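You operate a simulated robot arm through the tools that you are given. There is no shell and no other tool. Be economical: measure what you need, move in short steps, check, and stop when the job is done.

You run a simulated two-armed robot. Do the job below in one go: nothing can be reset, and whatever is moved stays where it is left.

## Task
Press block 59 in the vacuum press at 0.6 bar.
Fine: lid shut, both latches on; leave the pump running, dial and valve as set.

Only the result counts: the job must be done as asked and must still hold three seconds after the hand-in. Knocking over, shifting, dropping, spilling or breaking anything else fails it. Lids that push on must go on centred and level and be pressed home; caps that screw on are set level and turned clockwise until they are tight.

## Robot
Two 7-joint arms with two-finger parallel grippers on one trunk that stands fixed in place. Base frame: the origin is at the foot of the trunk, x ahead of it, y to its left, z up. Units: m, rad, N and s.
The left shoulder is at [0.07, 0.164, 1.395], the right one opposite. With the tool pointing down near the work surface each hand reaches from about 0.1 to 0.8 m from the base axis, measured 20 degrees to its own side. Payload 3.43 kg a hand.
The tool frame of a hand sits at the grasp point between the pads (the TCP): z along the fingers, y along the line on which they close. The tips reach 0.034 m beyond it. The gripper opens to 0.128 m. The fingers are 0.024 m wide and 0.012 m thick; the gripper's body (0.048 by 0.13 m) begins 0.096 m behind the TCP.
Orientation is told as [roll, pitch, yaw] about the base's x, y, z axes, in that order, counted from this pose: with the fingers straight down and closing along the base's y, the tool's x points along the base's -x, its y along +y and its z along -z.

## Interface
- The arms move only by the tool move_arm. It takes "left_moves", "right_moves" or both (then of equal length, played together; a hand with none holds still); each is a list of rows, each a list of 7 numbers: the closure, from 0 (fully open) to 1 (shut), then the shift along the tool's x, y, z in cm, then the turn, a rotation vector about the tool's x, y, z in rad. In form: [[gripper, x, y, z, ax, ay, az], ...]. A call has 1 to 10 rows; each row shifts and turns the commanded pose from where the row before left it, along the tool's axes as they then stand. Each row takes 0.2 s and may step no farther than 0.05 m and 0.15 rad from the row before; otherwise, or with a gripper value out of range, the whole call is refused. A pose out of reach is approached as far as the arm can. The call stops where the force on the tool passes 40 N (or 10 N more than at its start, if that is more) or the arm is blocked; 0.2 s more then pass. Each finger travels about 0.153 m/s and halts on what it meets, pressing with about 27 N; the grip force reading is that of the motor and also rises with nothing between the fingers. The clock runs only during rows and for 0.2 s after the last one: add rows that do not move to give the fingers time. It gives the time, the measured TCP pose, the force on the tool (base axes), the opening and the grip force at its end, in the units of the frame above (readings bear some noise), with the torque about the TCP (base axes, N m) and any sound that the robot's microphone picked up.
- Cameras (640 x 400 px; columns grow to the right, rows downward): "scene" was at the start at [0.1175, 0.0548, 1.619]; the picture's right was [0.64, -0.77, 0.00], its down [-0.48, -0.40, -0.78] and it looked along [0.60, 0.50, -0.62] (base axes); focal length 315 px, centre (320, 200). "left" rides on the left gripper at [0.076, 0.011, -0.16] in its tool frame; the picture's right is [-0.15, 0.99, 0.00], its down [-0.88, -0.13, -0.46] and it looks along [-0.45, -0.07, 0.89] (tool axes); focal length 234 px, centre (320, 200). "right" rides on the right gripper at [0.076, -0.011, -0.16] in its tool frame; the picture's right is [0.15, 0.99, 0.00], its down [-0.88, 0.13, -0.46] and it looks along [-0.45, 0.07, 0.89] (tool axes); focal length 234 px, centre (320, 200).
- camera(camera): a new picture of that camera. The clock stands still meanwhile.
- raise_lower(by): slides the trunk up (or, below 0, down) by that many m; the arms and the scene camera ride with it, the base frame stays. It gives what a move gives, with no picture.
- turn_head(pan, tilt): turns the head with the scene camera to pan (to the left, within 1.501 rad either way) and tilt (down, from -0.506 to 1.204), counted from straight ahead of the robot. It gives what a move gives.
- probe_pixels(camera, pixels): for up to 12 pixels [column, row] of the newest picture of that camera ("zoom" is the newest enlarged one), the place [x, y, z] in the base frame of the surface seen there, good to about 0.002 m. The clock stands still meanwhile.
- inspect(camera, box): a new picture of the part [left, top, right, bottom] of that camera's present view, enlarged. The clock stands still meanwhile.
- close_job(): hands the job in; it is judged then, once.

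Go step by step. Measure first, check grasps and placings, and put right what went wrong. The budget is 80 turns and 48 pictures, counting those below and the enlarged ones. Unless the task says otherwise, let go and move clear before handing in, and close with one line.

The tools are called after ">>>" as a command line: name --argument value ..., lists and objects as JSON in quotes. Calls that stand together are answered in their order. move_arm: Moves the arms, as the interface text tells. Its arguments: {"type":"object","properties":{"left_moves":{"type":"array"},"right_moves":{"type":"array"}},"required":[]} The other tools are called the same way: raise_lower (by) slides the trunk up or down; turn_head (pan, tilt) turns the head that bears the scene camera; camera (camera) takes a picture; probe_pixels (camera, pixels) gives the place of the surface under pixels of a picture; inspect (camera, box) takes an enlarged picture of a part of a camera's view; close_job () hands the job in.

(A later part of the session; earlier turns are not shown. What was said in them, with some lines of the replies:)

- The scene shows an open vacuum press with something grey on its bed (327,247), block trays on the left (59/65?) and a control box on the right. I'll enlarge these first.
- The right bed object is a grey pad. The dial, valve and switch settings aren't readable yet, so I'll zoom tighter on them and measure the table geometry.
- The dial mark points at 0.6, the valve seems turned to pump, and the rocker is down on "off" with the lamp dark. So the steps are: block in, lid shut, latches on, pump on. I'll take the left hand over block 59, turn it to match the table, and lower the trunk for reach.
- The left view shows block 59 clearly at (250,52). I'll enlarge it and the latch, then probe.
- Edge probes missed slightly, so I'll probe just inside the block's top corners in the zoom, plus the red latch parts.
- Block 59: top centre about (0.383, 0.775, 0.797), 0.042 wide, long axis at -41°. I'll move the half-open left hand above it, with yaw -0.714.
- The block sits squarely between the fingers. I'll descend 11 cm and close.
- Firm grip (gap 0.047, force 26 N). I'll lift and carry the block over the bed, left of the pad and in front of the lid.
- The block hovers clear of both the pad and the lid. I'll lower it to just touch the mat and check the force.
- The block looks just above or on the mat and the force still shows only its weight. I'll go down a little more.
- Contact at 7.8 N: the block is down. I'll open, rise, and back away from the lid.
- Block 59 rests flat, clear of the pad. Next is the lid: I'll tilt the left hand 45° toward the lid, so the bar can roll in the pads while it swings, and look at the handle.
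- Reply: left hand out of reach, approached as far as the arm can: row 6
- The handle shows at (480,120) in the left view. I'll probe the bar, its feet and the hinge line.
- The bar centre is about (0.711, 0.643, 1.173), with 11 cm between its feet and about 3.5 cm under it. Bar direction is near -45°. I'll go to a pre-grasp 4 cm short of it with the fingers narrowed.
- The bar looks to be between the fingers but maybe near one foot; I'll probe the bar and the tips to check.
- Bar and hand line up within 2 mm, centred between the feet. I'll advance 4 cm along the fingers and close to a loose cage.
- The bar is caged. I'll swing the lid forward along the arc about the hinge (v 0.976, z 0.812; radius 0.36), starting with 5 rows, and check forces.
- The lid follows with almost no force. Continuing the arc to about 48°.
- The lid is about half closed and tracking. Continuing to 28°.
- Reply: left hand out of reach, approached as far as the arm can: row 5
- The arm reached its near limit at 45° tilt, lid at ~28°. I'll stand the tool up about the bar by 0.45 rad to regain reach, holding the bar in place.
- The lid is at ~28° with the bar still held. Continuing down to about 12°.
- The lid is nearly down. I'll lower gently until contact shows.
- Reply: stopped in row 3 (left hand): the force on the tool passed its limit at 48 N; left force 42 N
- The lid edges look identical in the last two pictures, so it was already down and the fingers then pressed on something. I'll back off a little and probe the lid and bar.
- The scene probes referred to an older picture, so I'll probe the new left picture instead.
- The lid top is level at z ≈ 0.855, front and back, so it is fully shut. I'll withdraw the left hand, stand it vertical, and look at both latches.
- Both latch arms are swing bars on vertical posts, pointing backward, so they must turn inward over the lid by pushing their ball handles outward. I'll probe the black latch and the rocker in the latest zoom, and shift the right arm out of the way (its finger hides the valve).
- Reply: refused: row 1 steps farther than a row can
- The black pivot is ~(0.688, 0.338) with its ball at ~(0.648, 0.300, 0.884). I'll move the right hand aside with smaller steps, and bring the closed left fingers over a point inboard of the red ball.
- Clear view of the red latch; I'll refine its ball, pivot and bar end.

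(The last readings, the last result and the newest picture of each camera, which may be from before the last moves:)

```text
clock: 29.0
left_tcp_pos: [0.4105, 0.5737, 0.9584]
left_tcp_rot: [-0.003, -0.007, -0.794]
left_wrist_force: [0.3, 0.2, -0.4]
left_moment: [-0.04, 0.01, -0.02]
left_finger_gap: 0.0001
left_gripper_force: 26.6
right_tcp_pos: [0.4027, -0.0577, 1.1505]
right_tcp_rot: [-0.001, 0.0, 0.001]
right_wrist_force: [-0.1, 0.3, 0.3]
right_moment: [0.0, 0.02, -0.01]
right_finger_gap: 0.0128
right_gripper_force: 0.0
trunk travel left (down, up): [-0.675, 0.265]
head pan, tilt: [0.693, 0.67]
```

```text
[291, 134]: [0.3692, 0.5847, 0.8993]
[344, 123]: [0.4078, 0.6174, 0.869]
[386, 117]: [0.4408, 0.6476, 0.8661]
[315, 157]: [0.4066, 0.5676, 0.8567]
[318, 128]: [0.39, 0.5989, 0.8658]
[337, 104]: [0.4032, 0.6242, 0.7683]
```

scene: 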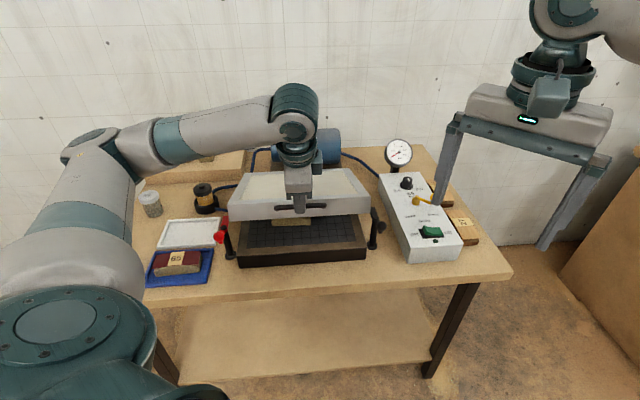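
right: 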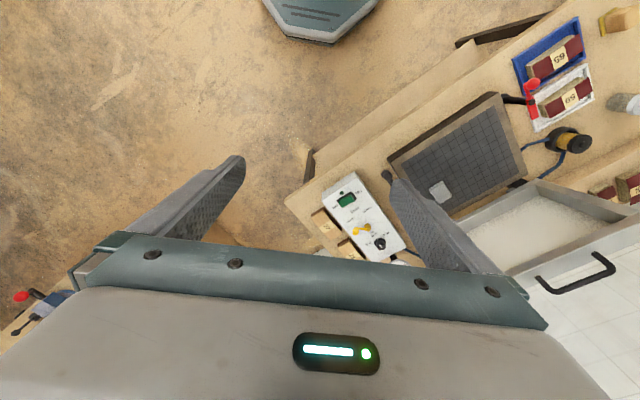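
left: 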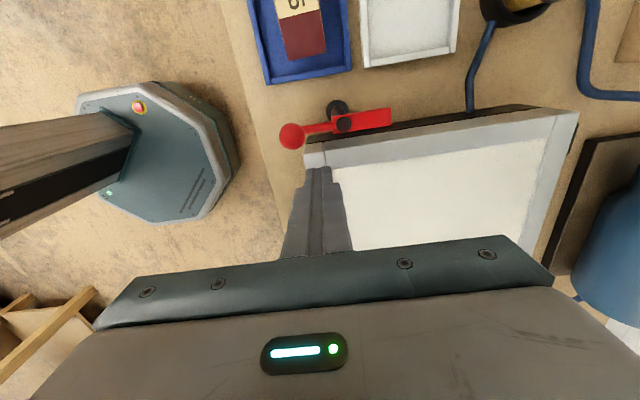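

Ball radius is 5 cm about the pivot (0.408, 0.6175). I'll lower the fingertips to z ≈ 0.868 and sweep the ball clockwise around the post.

>>> move_arm --left_moves '[[1, 0, 0, 3, 0, 0, 0], [1, 0, 0, 2.6, 0, 0, 0], [1, 0.53, -1.285, 0, 0, 0, 0], [1, 0.845, -0.446, 0, 0, 0, 0], [1, 0.917, -0.291, 0, 0, 0, 0], [1, 0.954, -0.1, 0, 0, 0, 0], [1, 0.955, 0.084, 0, 0, 0, 0], [1, 0, 0, 0, 0, 0, 0]]'

>>> camera --camera "left"

```text
clock: 30.8
left_tcp_pos: [0.3647, 0.586, 0.9023]
left_tcp_rot: [-0.001, -0.004, -0.792]
left_wrist_force: [0.7, 0.9, -0.4]
left_moment: [-0.02, 0.03, 0.02]
left_finger_gap: 0.0
left_gripper_force: 26.7
right_tcp_pos: [0.4027, -0.0596, 1.1508]
right_tcp_rot: [0.001, -0.001, -0.001]
right_wrist_force: [0.1, -0.2, 0.0]
right_moment: [-0.02, -0.01, 0.0]
right_finger_gap: 0.0131
right_gripper_force: 0.0
trunk travel left (down, up): [-0.675, 0.265]
head pan, tilt: [0.693, 0.67]
```

```text
16 pictures are left
```

left: 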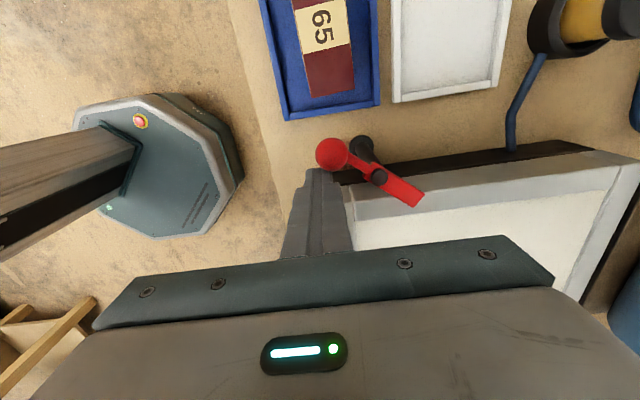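

The arm is turning and its bar swings over the lid. Continuing the sweep.

>>> move_arm --left_moves '[[1, 0.922, 0.275, 0, 0, 0, 0], [1, 0.852, 0.431, 0, 0, 0, 0], [1, 0.754, 0.588, 0, 0, 0, 0], [1, 0.628, 0.73, 0, 0, 0, 0], [1, 0, 0, 0, 0, 0, 0]]'

>>> camera --camera "left"

```text
clock: 32.0
left_tcp_pos: [0.3571, 0.6219, 0.9009]
left_tcp_rot: [-0.003, -0.006, -0.794]
left_wrist_force: [-1.3, -6.4, -1.1]
left_moment: [-0.1, 0.04, 0.04]
left_finger_gap: 0.0
left_gripper_force: 27.1
right_tcp_pos: [0.4035, -0.0602, 1.1515]
right_tcp_rot: [0.002, 0.001, -0.001]
right_wrist_force: [-0.9, -0.4, -0.1]
right_moment: [0.01, 0.01, -0.02]
right_finger_gap: 0.0129
right_gripper_force: 0.0
trunk travel left (down, up): [-0.675, 0.265]
head pan, tilt: [0.693, 0.67]
```

```text
15 pictures are left
```

left: 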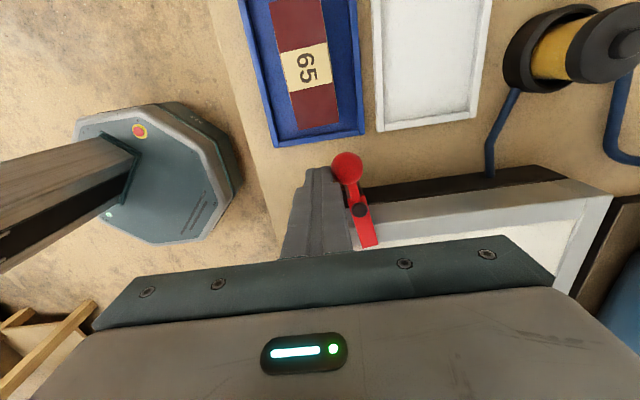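

The red bar is now across the lid edge with a reaction of 6 N, perhaps its stop. I'll probe its angle.

>>> probe_pixels --camera "left" --pixels '[[346, 163], [360, 210], [369, 240], [362, 190]]'

>>> move_arm --left_moves '[[1, 0.25, 0.4, 0, 0, 0, 0], [1, 0, 0, 0, 0, 0, 0]]'

```text
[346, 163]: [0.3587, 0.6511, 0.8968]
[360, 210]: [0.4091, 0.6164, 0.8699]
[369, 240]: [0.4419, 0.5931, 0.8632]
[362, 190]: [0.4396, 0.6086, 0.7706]
```

```text
clock: 32.6
left_tcp_pos: [0.3587, 0.6241, 0.9033]
left_tcp_rot: [-0.007, -0.006, -0.793]
left_wrist_force: [-9.3, -32.3, -11.8]
left_moment: [-0.71, 0.16, 0.14]
left_finger_gap: 0.0
left_gripper_force: 26.9
right_tcp_pos: [0.402, -0.0627, 1.1508]
right_tcp_rot: [0.004, -0.002, -0.001]
right_wrist_force: [-0.4, 0.5, 0.0]
right_moment: [-0.02, -0.01, 0.03]
right_finger_gap: 0.0131
right_gripper_force: 0.1
trunk travel left (down, up): [-0.675, 0.265]
head pan, tilt: [0.693, 0.67]
```

The force jumped to 32 N: the red latch is at its hard stop, over the lid. I'll back off, rise, and cross over the lid toward the black latch.

>>> move_arm --left_moves '[[1, -0.6, -1.2, 0, 0, 0, 0], [1, 0, 0, -4.8, 0, 0, 0], [1, -4.9, 0.15, -0.4, 0, 0, 0], [1, -4.9, 0.15, -0.4, 0, 0, 0], [1, -4.9, 0.15, 0, 0, 0, 0], [1, -4.9, 0.15, 0, 0, 0, 0], [1, -4.9, 0.15, 0, 0, 0, 0], [1, -4.9, 0.15, 0, 0, 0, 0], [1, -4.9, 0.15, 0, 0, 0, 0], [1, -4.9, 0.15, 0, 0, 0, 0]]'

>>> camera --camera "left"

```text
clock: 34.8
left_tcp_pos: [0.6394, 0.3452, 0.9623]
left_tcp_rot: [-0.001, -0.002, -0.792]
left_wrist_force: [0.6, 0.0, -0.4]
left_moment: [-0.03, 0.03, 0.0]
left_finger_gap: 0.0
left_gripper_force: 27.1
right_tcp_pos: [0.4048, -0.0608, 1.15]
right_tcp_rot: [0.003, 0.0, 0.0]
right_wrist_force: [1.2, -0.6, 0.5]
right_moment: [0.04, -0.01, -0.01]
right_finger_gap: 0.0125
right_gripper_force: 0.0
trunk travel left (down, up): [-0.675, 0.265]
head pan, tilt: [0.693, 0.67]
```

```text
14 pictures are left
```

left: 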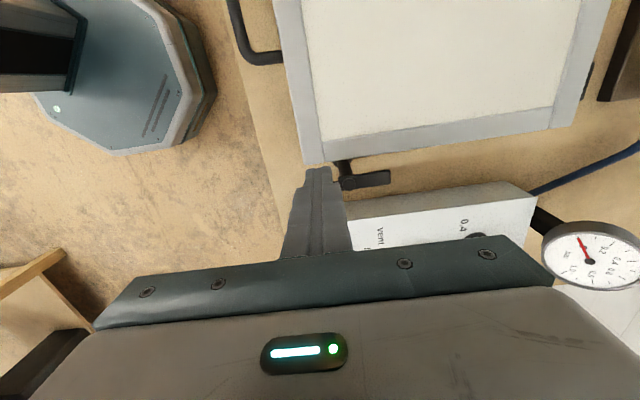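

The pivot shows at (349,182), with the ball hidden behind the fingers. I'll probe the visible parts.

>>> probe_pixels --camera "left" --pixels '[[349, 183], [384, 179], [365, 181], [312, 155], [324, 182], [333, 190]]'

>>> inspect --camera "scene" --box '[330, 180, 420, 260]'

```text
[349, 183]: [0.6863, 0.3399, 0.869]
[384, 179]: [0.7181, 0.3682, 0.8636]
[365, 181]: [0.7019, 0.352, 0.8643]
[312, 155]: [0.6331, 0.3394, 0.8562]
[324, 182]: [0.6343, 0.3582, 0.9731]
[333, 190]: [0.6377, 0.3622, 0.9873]
```

```text
5.00 times, centred on (375, 220) of scene
```

zoom: 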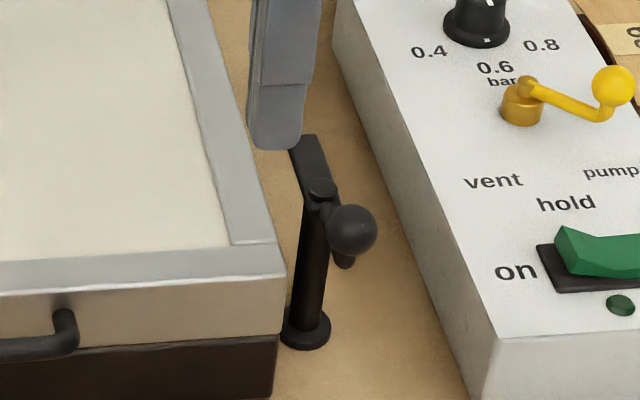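

Pivot (0.687, 0.340), ball ≈ (0.649, 0.307). I'll lower inboard of the ball and sweep it counter-clockwise.

>>> move_arm --left_moves '[[1, 0, 0, 3, 0, 0, 0], [1, 0, 0, 3, 0, 0, 0], [1, -0.459, -0.774, 0, 0, 0, 0], [1, -0.782, -0.545, 0, 0, 0, 0], [1, -0.88, -0.389, 0, 0, 0, 0], [1, -0.935, -0.218, 0, 0, 0, 0], [1, -0.955, -0.041, 0, 0, 0, 0], [1, -0.946, 0.149, 0, 0, 0, 0], [1, -0.902, 0.333, 0, 0, 0, 0], [1, -0.823, 0.495, 0, 0, 0, 0]]'

>>> inspect --camera "scene" --box '[330, 180, 420, 260]'

```text
clock: 37.0
left_tcp_pos: [0.6771, 0.2904, 0.9007]
left_tcp_rot: [-0.002, -0.004, -0.793]
left_wrist_force: [-0.4, -0.5, -0.2]
left_moment: [0.01, -0.03, 0.02]
left_finger_gap: 0.0
left_gripper_force: 27.2
right_tcp_pos: [0.4038, -0.0596, 1.1505]
right_tcp_rot: [-0.001, 0.0, -0.001]
right_wrist_force: [-0.6, 0.2, 0.5]
right_moment: [0.01, -0.01, 0.0]
right_finger_gap: 0.0128
right_gripper_force: 0.1
trunk travel left (down, up): [-0.675, 0.265]
head pan, tilt: [0.693, 0.67]
```

```text
5.00 times, centred on (375, 220) of scene
```

zoom: 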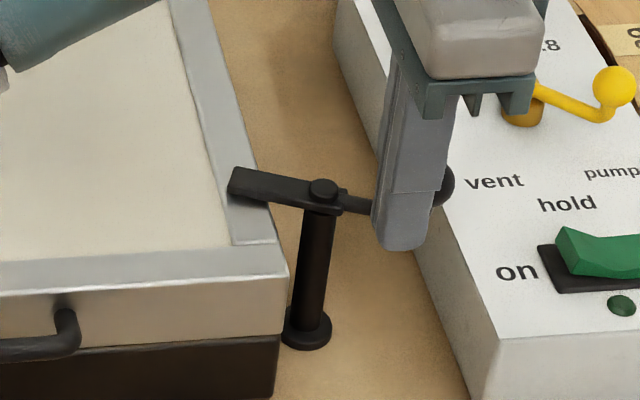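

Bar is over the lid already; I'll push the last bit until the hard stop is felt.

>>> move_arm --left_moves '[[1, -0.47, 0.393, 0, 0, 0, 0], [1, -0.3, 0.3, 0, 0, 0, 0], [1, -0.25, 0.3, 0, 0, 0, 0], [1, 0, 0, 0, 0, 0, 0]]'

```text
clock: 38.0
left_tcp_pos: [0.6914, 0.2893, 0.9008]
left_tcp_rot: [-0.004, -0.004, -0.796]
left_wrist_force: [-8.7, -2.3, -4.0]
left_moment: [0.0, 0.24, -0.04]
left_finger_gap: 0.0
left_gripper_force: 27.2
right_tcp_pos: [0.4024, -0.0586, 1.1508]
right_tcp_rot: [0.001, 0.0, 0.0]
right_wrist_force: [0.3, -0.2, 0.4]
right_moment: [-0.02, 0.02, 0.03]
right_finger_gap: 0.0129
right_gripper_force: 0.0
trunk travel left (down, up): [-0.675, 0.265]
head pan, tilt: [0.693, 0.67]
```

>>> move_arm --left_moves '[[1, -0.2, 0.3, 0, 0, 0, 0], [1, 0, 0, 0, 0, 0, 0]]'

```text
clock: 38.6
left_tcp_pos: [0.6905, 0.2904, 0.9022]
left_tcp_rot: [-0.002, -0.002, -0.794]
left_wrist_force: [-33.4, -6.6, -10.2]
left_moment: [-0.11, 0.65, -0.14]
left_finger_gap: 0.0
left_gripper_force: 26.9
right_tcp_pos: [0.4005, -0.0599, 1.15]
right_tcp_rot: [0.0, -0.002, 0.001]
right_wrist_force: [0.5, 0.2, 0.2]
right_moment: [0.02, -0.02, -0.04]
right_finger_gap: 0.013
right_gripper_force: 0.1
trunk travel left (down, up): [-0.675, 0.265]
head pan, tilt: [0.693, 0.67]
```

The black latch is at its stop too (33 N). I'll back off, rise, and move above the "on" end of the rocker.

>>> move_arm --left_moves '[[1, 1, -0.3, 0, 0, 0, 0], [1, 0, 0, -4, 0, 0, 0], [1, 0, 0, -2, 0, 0, 0], [1, -4, 0.15, 0, 0, 0, 0], [1, -4, 0.15, 0, 0, 0, 0], [1, -1.9, 0, 0, 0, 0, 0], [1, 0, 0, 2, 0, 0, 0], [1, 0, 0, 0, 0, 0, 0]]'

>>> inspect --camera "scene" --box '[330, 140, 470, 270]'

```text
clock: 40.4
left_tcp_pos: [0.7591, 0.2275, 0.9415]
left_tcp_rot: [-0.003, -0.004, -0.792]
left_wrist_force: [0.1, -0.5, 0.1]
left_moment: [0.03, 0.03, 0.03]
left_finger_gap: 0.0001
left_gripper_force: 27.4
right_tcp_pos: [0.4028, -0.0597, 1.1508]
right_tcp_rot: [-0.001, -0.001, 0.0]
right_wrist_force: [-0.6, 0.3, 0.5]
right_moment: [0.0, 0.04, -0.02]
right_finger_gap: 0.0127
right_gripper_force: 0.0
trunk travel left (down, up): [-0.675, 0.265]
head pan, tilt: [0.693, 0.67]
```

```text
3.08 times, centred on (400, 205) of scene
```

zoom: 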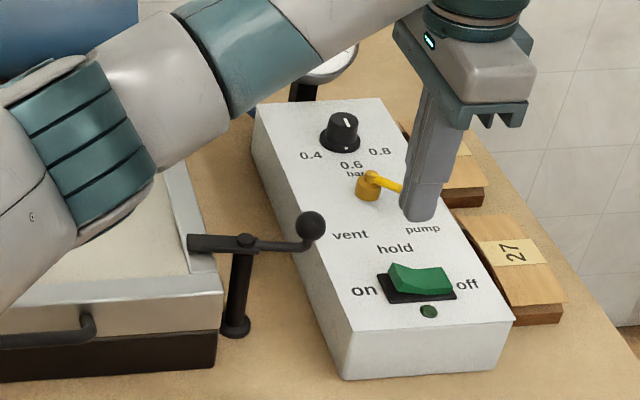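

The tip is over the on-edge; I'll shift 6 mm forward (−v) and press down with force watch.

>>> move_arm --left_moves '[[1, -0.1, -0.6, 2, 0, 0, 0], [1, 0, 0, 3, 0, 0, 0], [1, 0, 0, 1, 0, 0, 0], [1, 0, 0, 0.4, 0, 0, 0], [1, 0, 0, 0.4, 0, 0, 0], [1, 0, 0, 0.3, 0, 0, 0], [1, 0, 0, 0.2, 0, 0, 0]]'

>>> inspect --camera "scene" --box '[370, 130, 460, 270]'

```text
clock: 42.0
left_tcp_pos: [0.7545, 0.2216, 0.8711]
left_tcp_rot: [0.005, -0.008, -0.793]
left_wrist_force: [6.2, 5.0, 17.4]
left_moment: [0.23, -0.07, -0.05]
left_finger_gap: 0.0
left_gripper_force: 27.3
right_tcp_pos: [0.4027, -0.059, 1.1504]
right_tcp_rot: [-0.001, -0.002, 0.0]
right_wrist_force: [0.5, -0.2, 0.8]
right_moment: [-0.02, 0.0, -0.02]
right_finger_gap: 0.0127
right_gripper_force: 0.1
trunk travel left (down, up): [-0.675, 0.265]
head pan, tilt: [0.693, 0.67]
heard: click
```

```text
2.86 times, centred on (415, 200) of scene
```

zoom: 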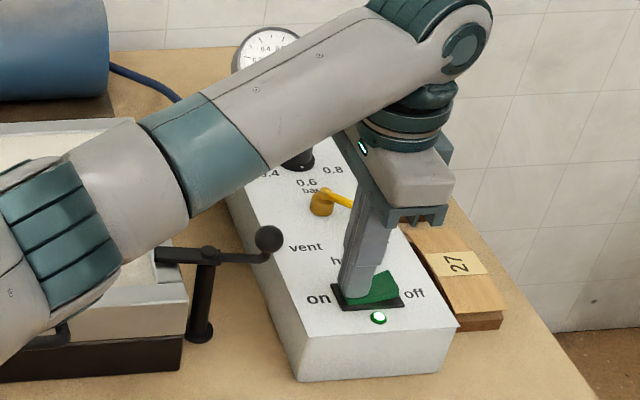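

Click heard and the lamp is lit: the pump is on. I'll lift away, wait a moment, and read the gauge, dial and valve.

>>> move_arm --left_moves '[[1, 0, 0, -4, 0, 0, 0], [1, 0, 0, -4, 0, 0, 0], [1, 0, -1, -4, 0, 0, 0], [1, 0, -4, -2, 0, 0, 0], [1, 2, -4, 0, 0, 0, 0], [1, 2, -4, 0, 0, 0, 0], [1, 2, -4, 0, 0, 0, 0], [1, 0, 0, 0, 0, 0, 0], [1, 0, 0, 0, 0, 0, 0], [1, 0, 0, 0, 0, 0, 0]]'

>>> camera --camera "scene"

>>> inspect --camera "scene" --box '[370, 125, 460, 205]'

```text
clock: 44.2
left_tcp_pos: [0.591, 0.1445, 1.0096]
left_tcp_rot: [-0.002, -0.007, -0.793]
left_wrist_force: [0.1, -0.3, -0.3]
left_moment: [0.0, 0.0, 0.02]
left_finger_gap: 0.0001
left_gripper_force: 27.1
right_tcp_pos: [0.4049, -0.0592, 1.1511]
right_tcp_rot: [0.0, 0.001, 0.001]
right_wrist_force: [-0.3, 0.8, -0.1]
right_moment: [0.01, 0.03, 0.0]
right_finger_gap: 0.0126
right_gripper_force: 0.0
trunk travel left (down, up): [-0.675, 0.265]
head pan, tilt: [0.693, 0.67]
```

```text
9 pictures are left
```

scene: 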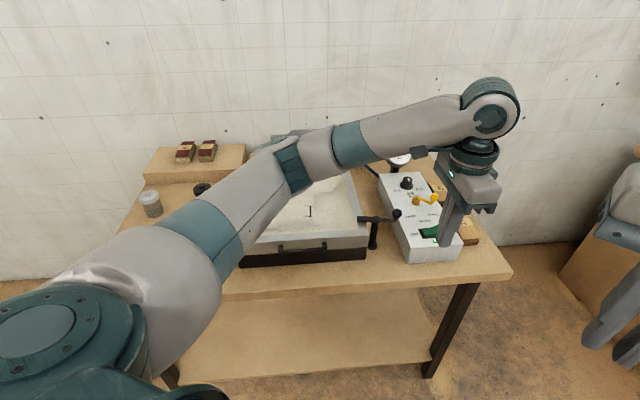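

```text
5.00 times, centred on (415, 165) of scene
```

zoom: 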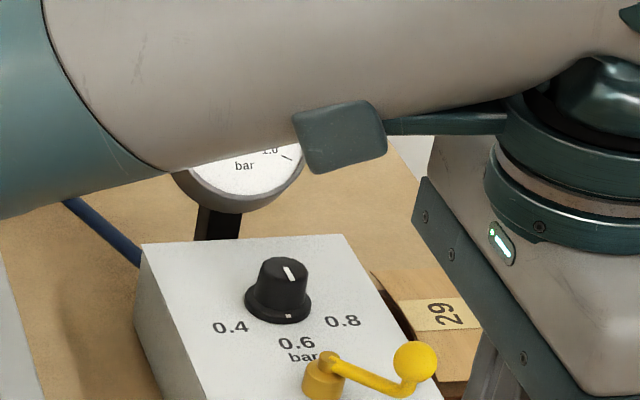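

The arm hides the gauge. I'll pull the left hand back and to the left, then look again (the mark on the membrane at (308,211) too).

>>> move_arm --left_moves '[[0.9, 4, 0, -2, 0, 0, 0], [0.9, 4, 0, -2, 0, 0, 0], [0.9, 4.5, 0, -1, 0, 0, 0], [0.9, 4.5, 0, 0, 0, 0, 0], [0.9, 4.5, 0, 0, 0, 0, 0], [0.9, 4.5, 0, 0, 0, 0, 0], [0.9, 4.5, 0, 0, 0, 0, 0], [0.9, 4.5, 0, 0, 0, 0, 0], [0.9, 4, 0, 0, 0, 0, 0]]'

>>> camera --camera "scene"

>>> inspect --camera "scene" --box '[370, 125, 470, 265]'

```text
clock: 46.2
left_tcp_pos: [0.3163, 0.4224, 1.0582]
left_tcp_rot: [0.001, -0.007, -0.794]
left_wrist_force: [-0.8, -0.7, -0.1]
left_moment: [0.01, -0.02, 0.0]
left_finger_gap: 0.0128
left_gripper_force: 0.1
right_tcp_pos: [0.4007, -0.0593, 1.1515]
right_tcp_rot: [0.001, -0.002, -0.001]
right_wrist_force: [-0.4, -0.1, -0.4]
right_moment: [0.0, -0.03, 0.0]
right_finger_gap: 0.0128
right_gripper_force: 0.0
trunk travel left (down, up): [-0.675, 0.265]
head pan, tilt: [0.693, 0.67]
```

```text
7 pictures are left
```

scene: 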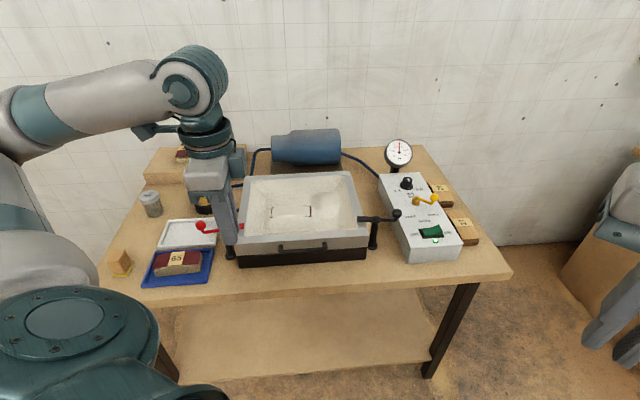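

```text
2.86 times, centred on (420, 195) of scene
```

zoom: 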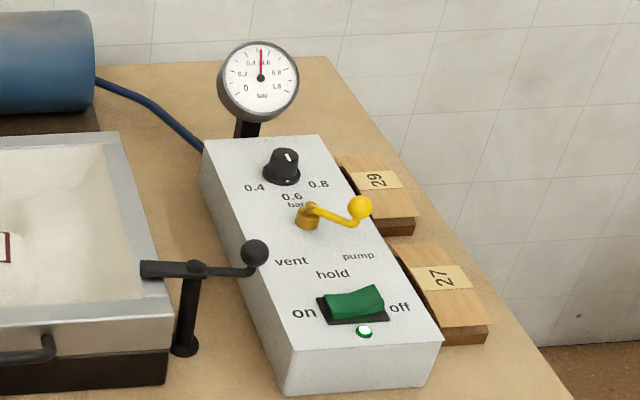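

The membrane is drawing down over the block and the gauge has climbed to about 0.5, so the valve is on pump. I'll wait and read the settled value.

>>> move_arm --left_moves '[[0.9, 0, 0, -2, 0, 0, 0], [0.9, 0, 0, -2, 0, 0, 0], [0.9, 0, 0, 0, 0, 0, 0], [0.9, 0, 0, 0, 0, 0, 0], [0.9, 0, 0, 0, 0, 0, 0], [0.9, 0, 0, 0, 0, 0, 0], [0.9, 0, 0, 0, 0, 0, 0], [0.9, 0, 0, 0, 0, 0, 0], [0.9, 0, 0, 0, 0, 0, 0], [0.9, 0, 0, 0, 0, 0, 0]]'

>>> move_arm --left_moves '[[0.9, 0, 0, 0, 0, 0, 0], [0.9, 0, 0, 0, 0, 0, 0], [0.9, 0, 0, 0, 0, 0, 0], [0.9, 0, 0, 0, 0, 0, 0], [0.9, 0, 0, 0, 0, 0, 0], [0.9, 0, 0, 0, 0, 0, 0], [0.9, 0, 0, 0, 0, 0, 0], [0.9, 0, 0, 0, 0, 0, 0], [0.9, 0, 0, 0, 0, 0, 0], [0.9, 0, 0, 0, 0, 0, 0]]'

>>> inspect --camera "scene" --box '[380, 130, 420, 175]'

>>> inspect --camera "scene" --box '[180, 160, 420, 280]'

```text
clock: 48.4
left_tcp_pos: [0.317, 0.4248, 1.0966]
left_tcp_rot: [-0.003, -0.005, -0.793]
left_wrist_force: [0.2, -0.1, -0.2]
left_moment: [0.01, 0.0, -0.03]
left_finger_gap: 0.0127
left_gripper_force: 0.0
right_tcp_pos: [0.4037, -0.0592, 1.1512]
right_tcp_rot: [0.0, 0.001, -0.001]
right_wrist_force: [0.9, -0.1, -1.2]
right_moment: [0.02, 0.01, -0.01]
right_finger_gap: 0.0127
right_gripper_force: 0.0
trunk travel left (down, up): [-0.675, 0.265]
head pan, tilt: [0.693, 0.67]
```

```text
clock: 50.6
left_tcp_pos: [0.3174, 0.4234, 1.0963]
left_tcp_rot: [-0.001, -0.006, -0.792]
left_wrist_force: [0.3, 0.5, -0.2]
left_moment: [-0.04, -0.03, -0.01]
left_finger_gap: 0.013
left_gripper_force: 0.1
right_tcp_pos: [0.404, -0.0597, 1.1503]
right_tcp_rot: [-0.002, 0.0, 0.001]
right_wrist_force: [0.1, -1.2, 1.2]
right_moment: [0.0, -0.01, 0.03]
right_finger_gap: 0.013
right_gripper_force: 0.0
trunk travel left (down, up): [-0.675, 0.265]
head pan, tilt: [0.693, 0.67]
```

```text
8.89 times, centred on (400, 152) of scene
```

zoom: 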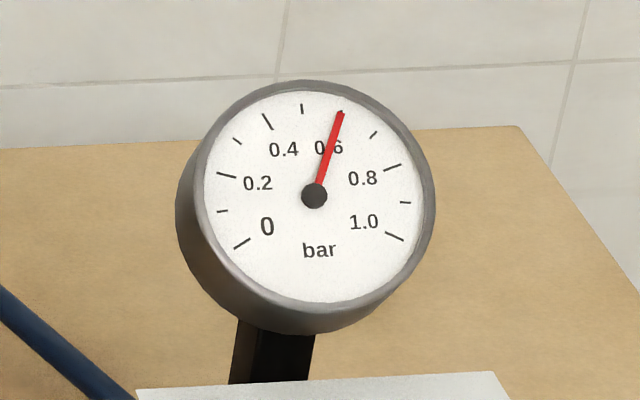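

```text
2.67 times, centred on (300, 220) of scene
```

zoom: 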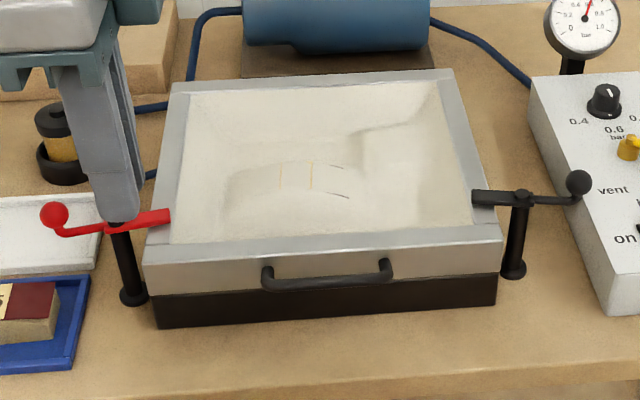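

The gauge needle has settled on 0.6 bar, the membrane is drawn over the block, both latch bars lie across the lid, the lamp is lit, and the hands are clear. I'm handing in now.

>>> close_job

```text
The job is handed in.
```

Block 59 is in the press with the lid shut, both latches on and the pump running, and the gauge is holding at 0.6 bar; the dial and valve were already at 0.6 and pump, so I left them as they were.
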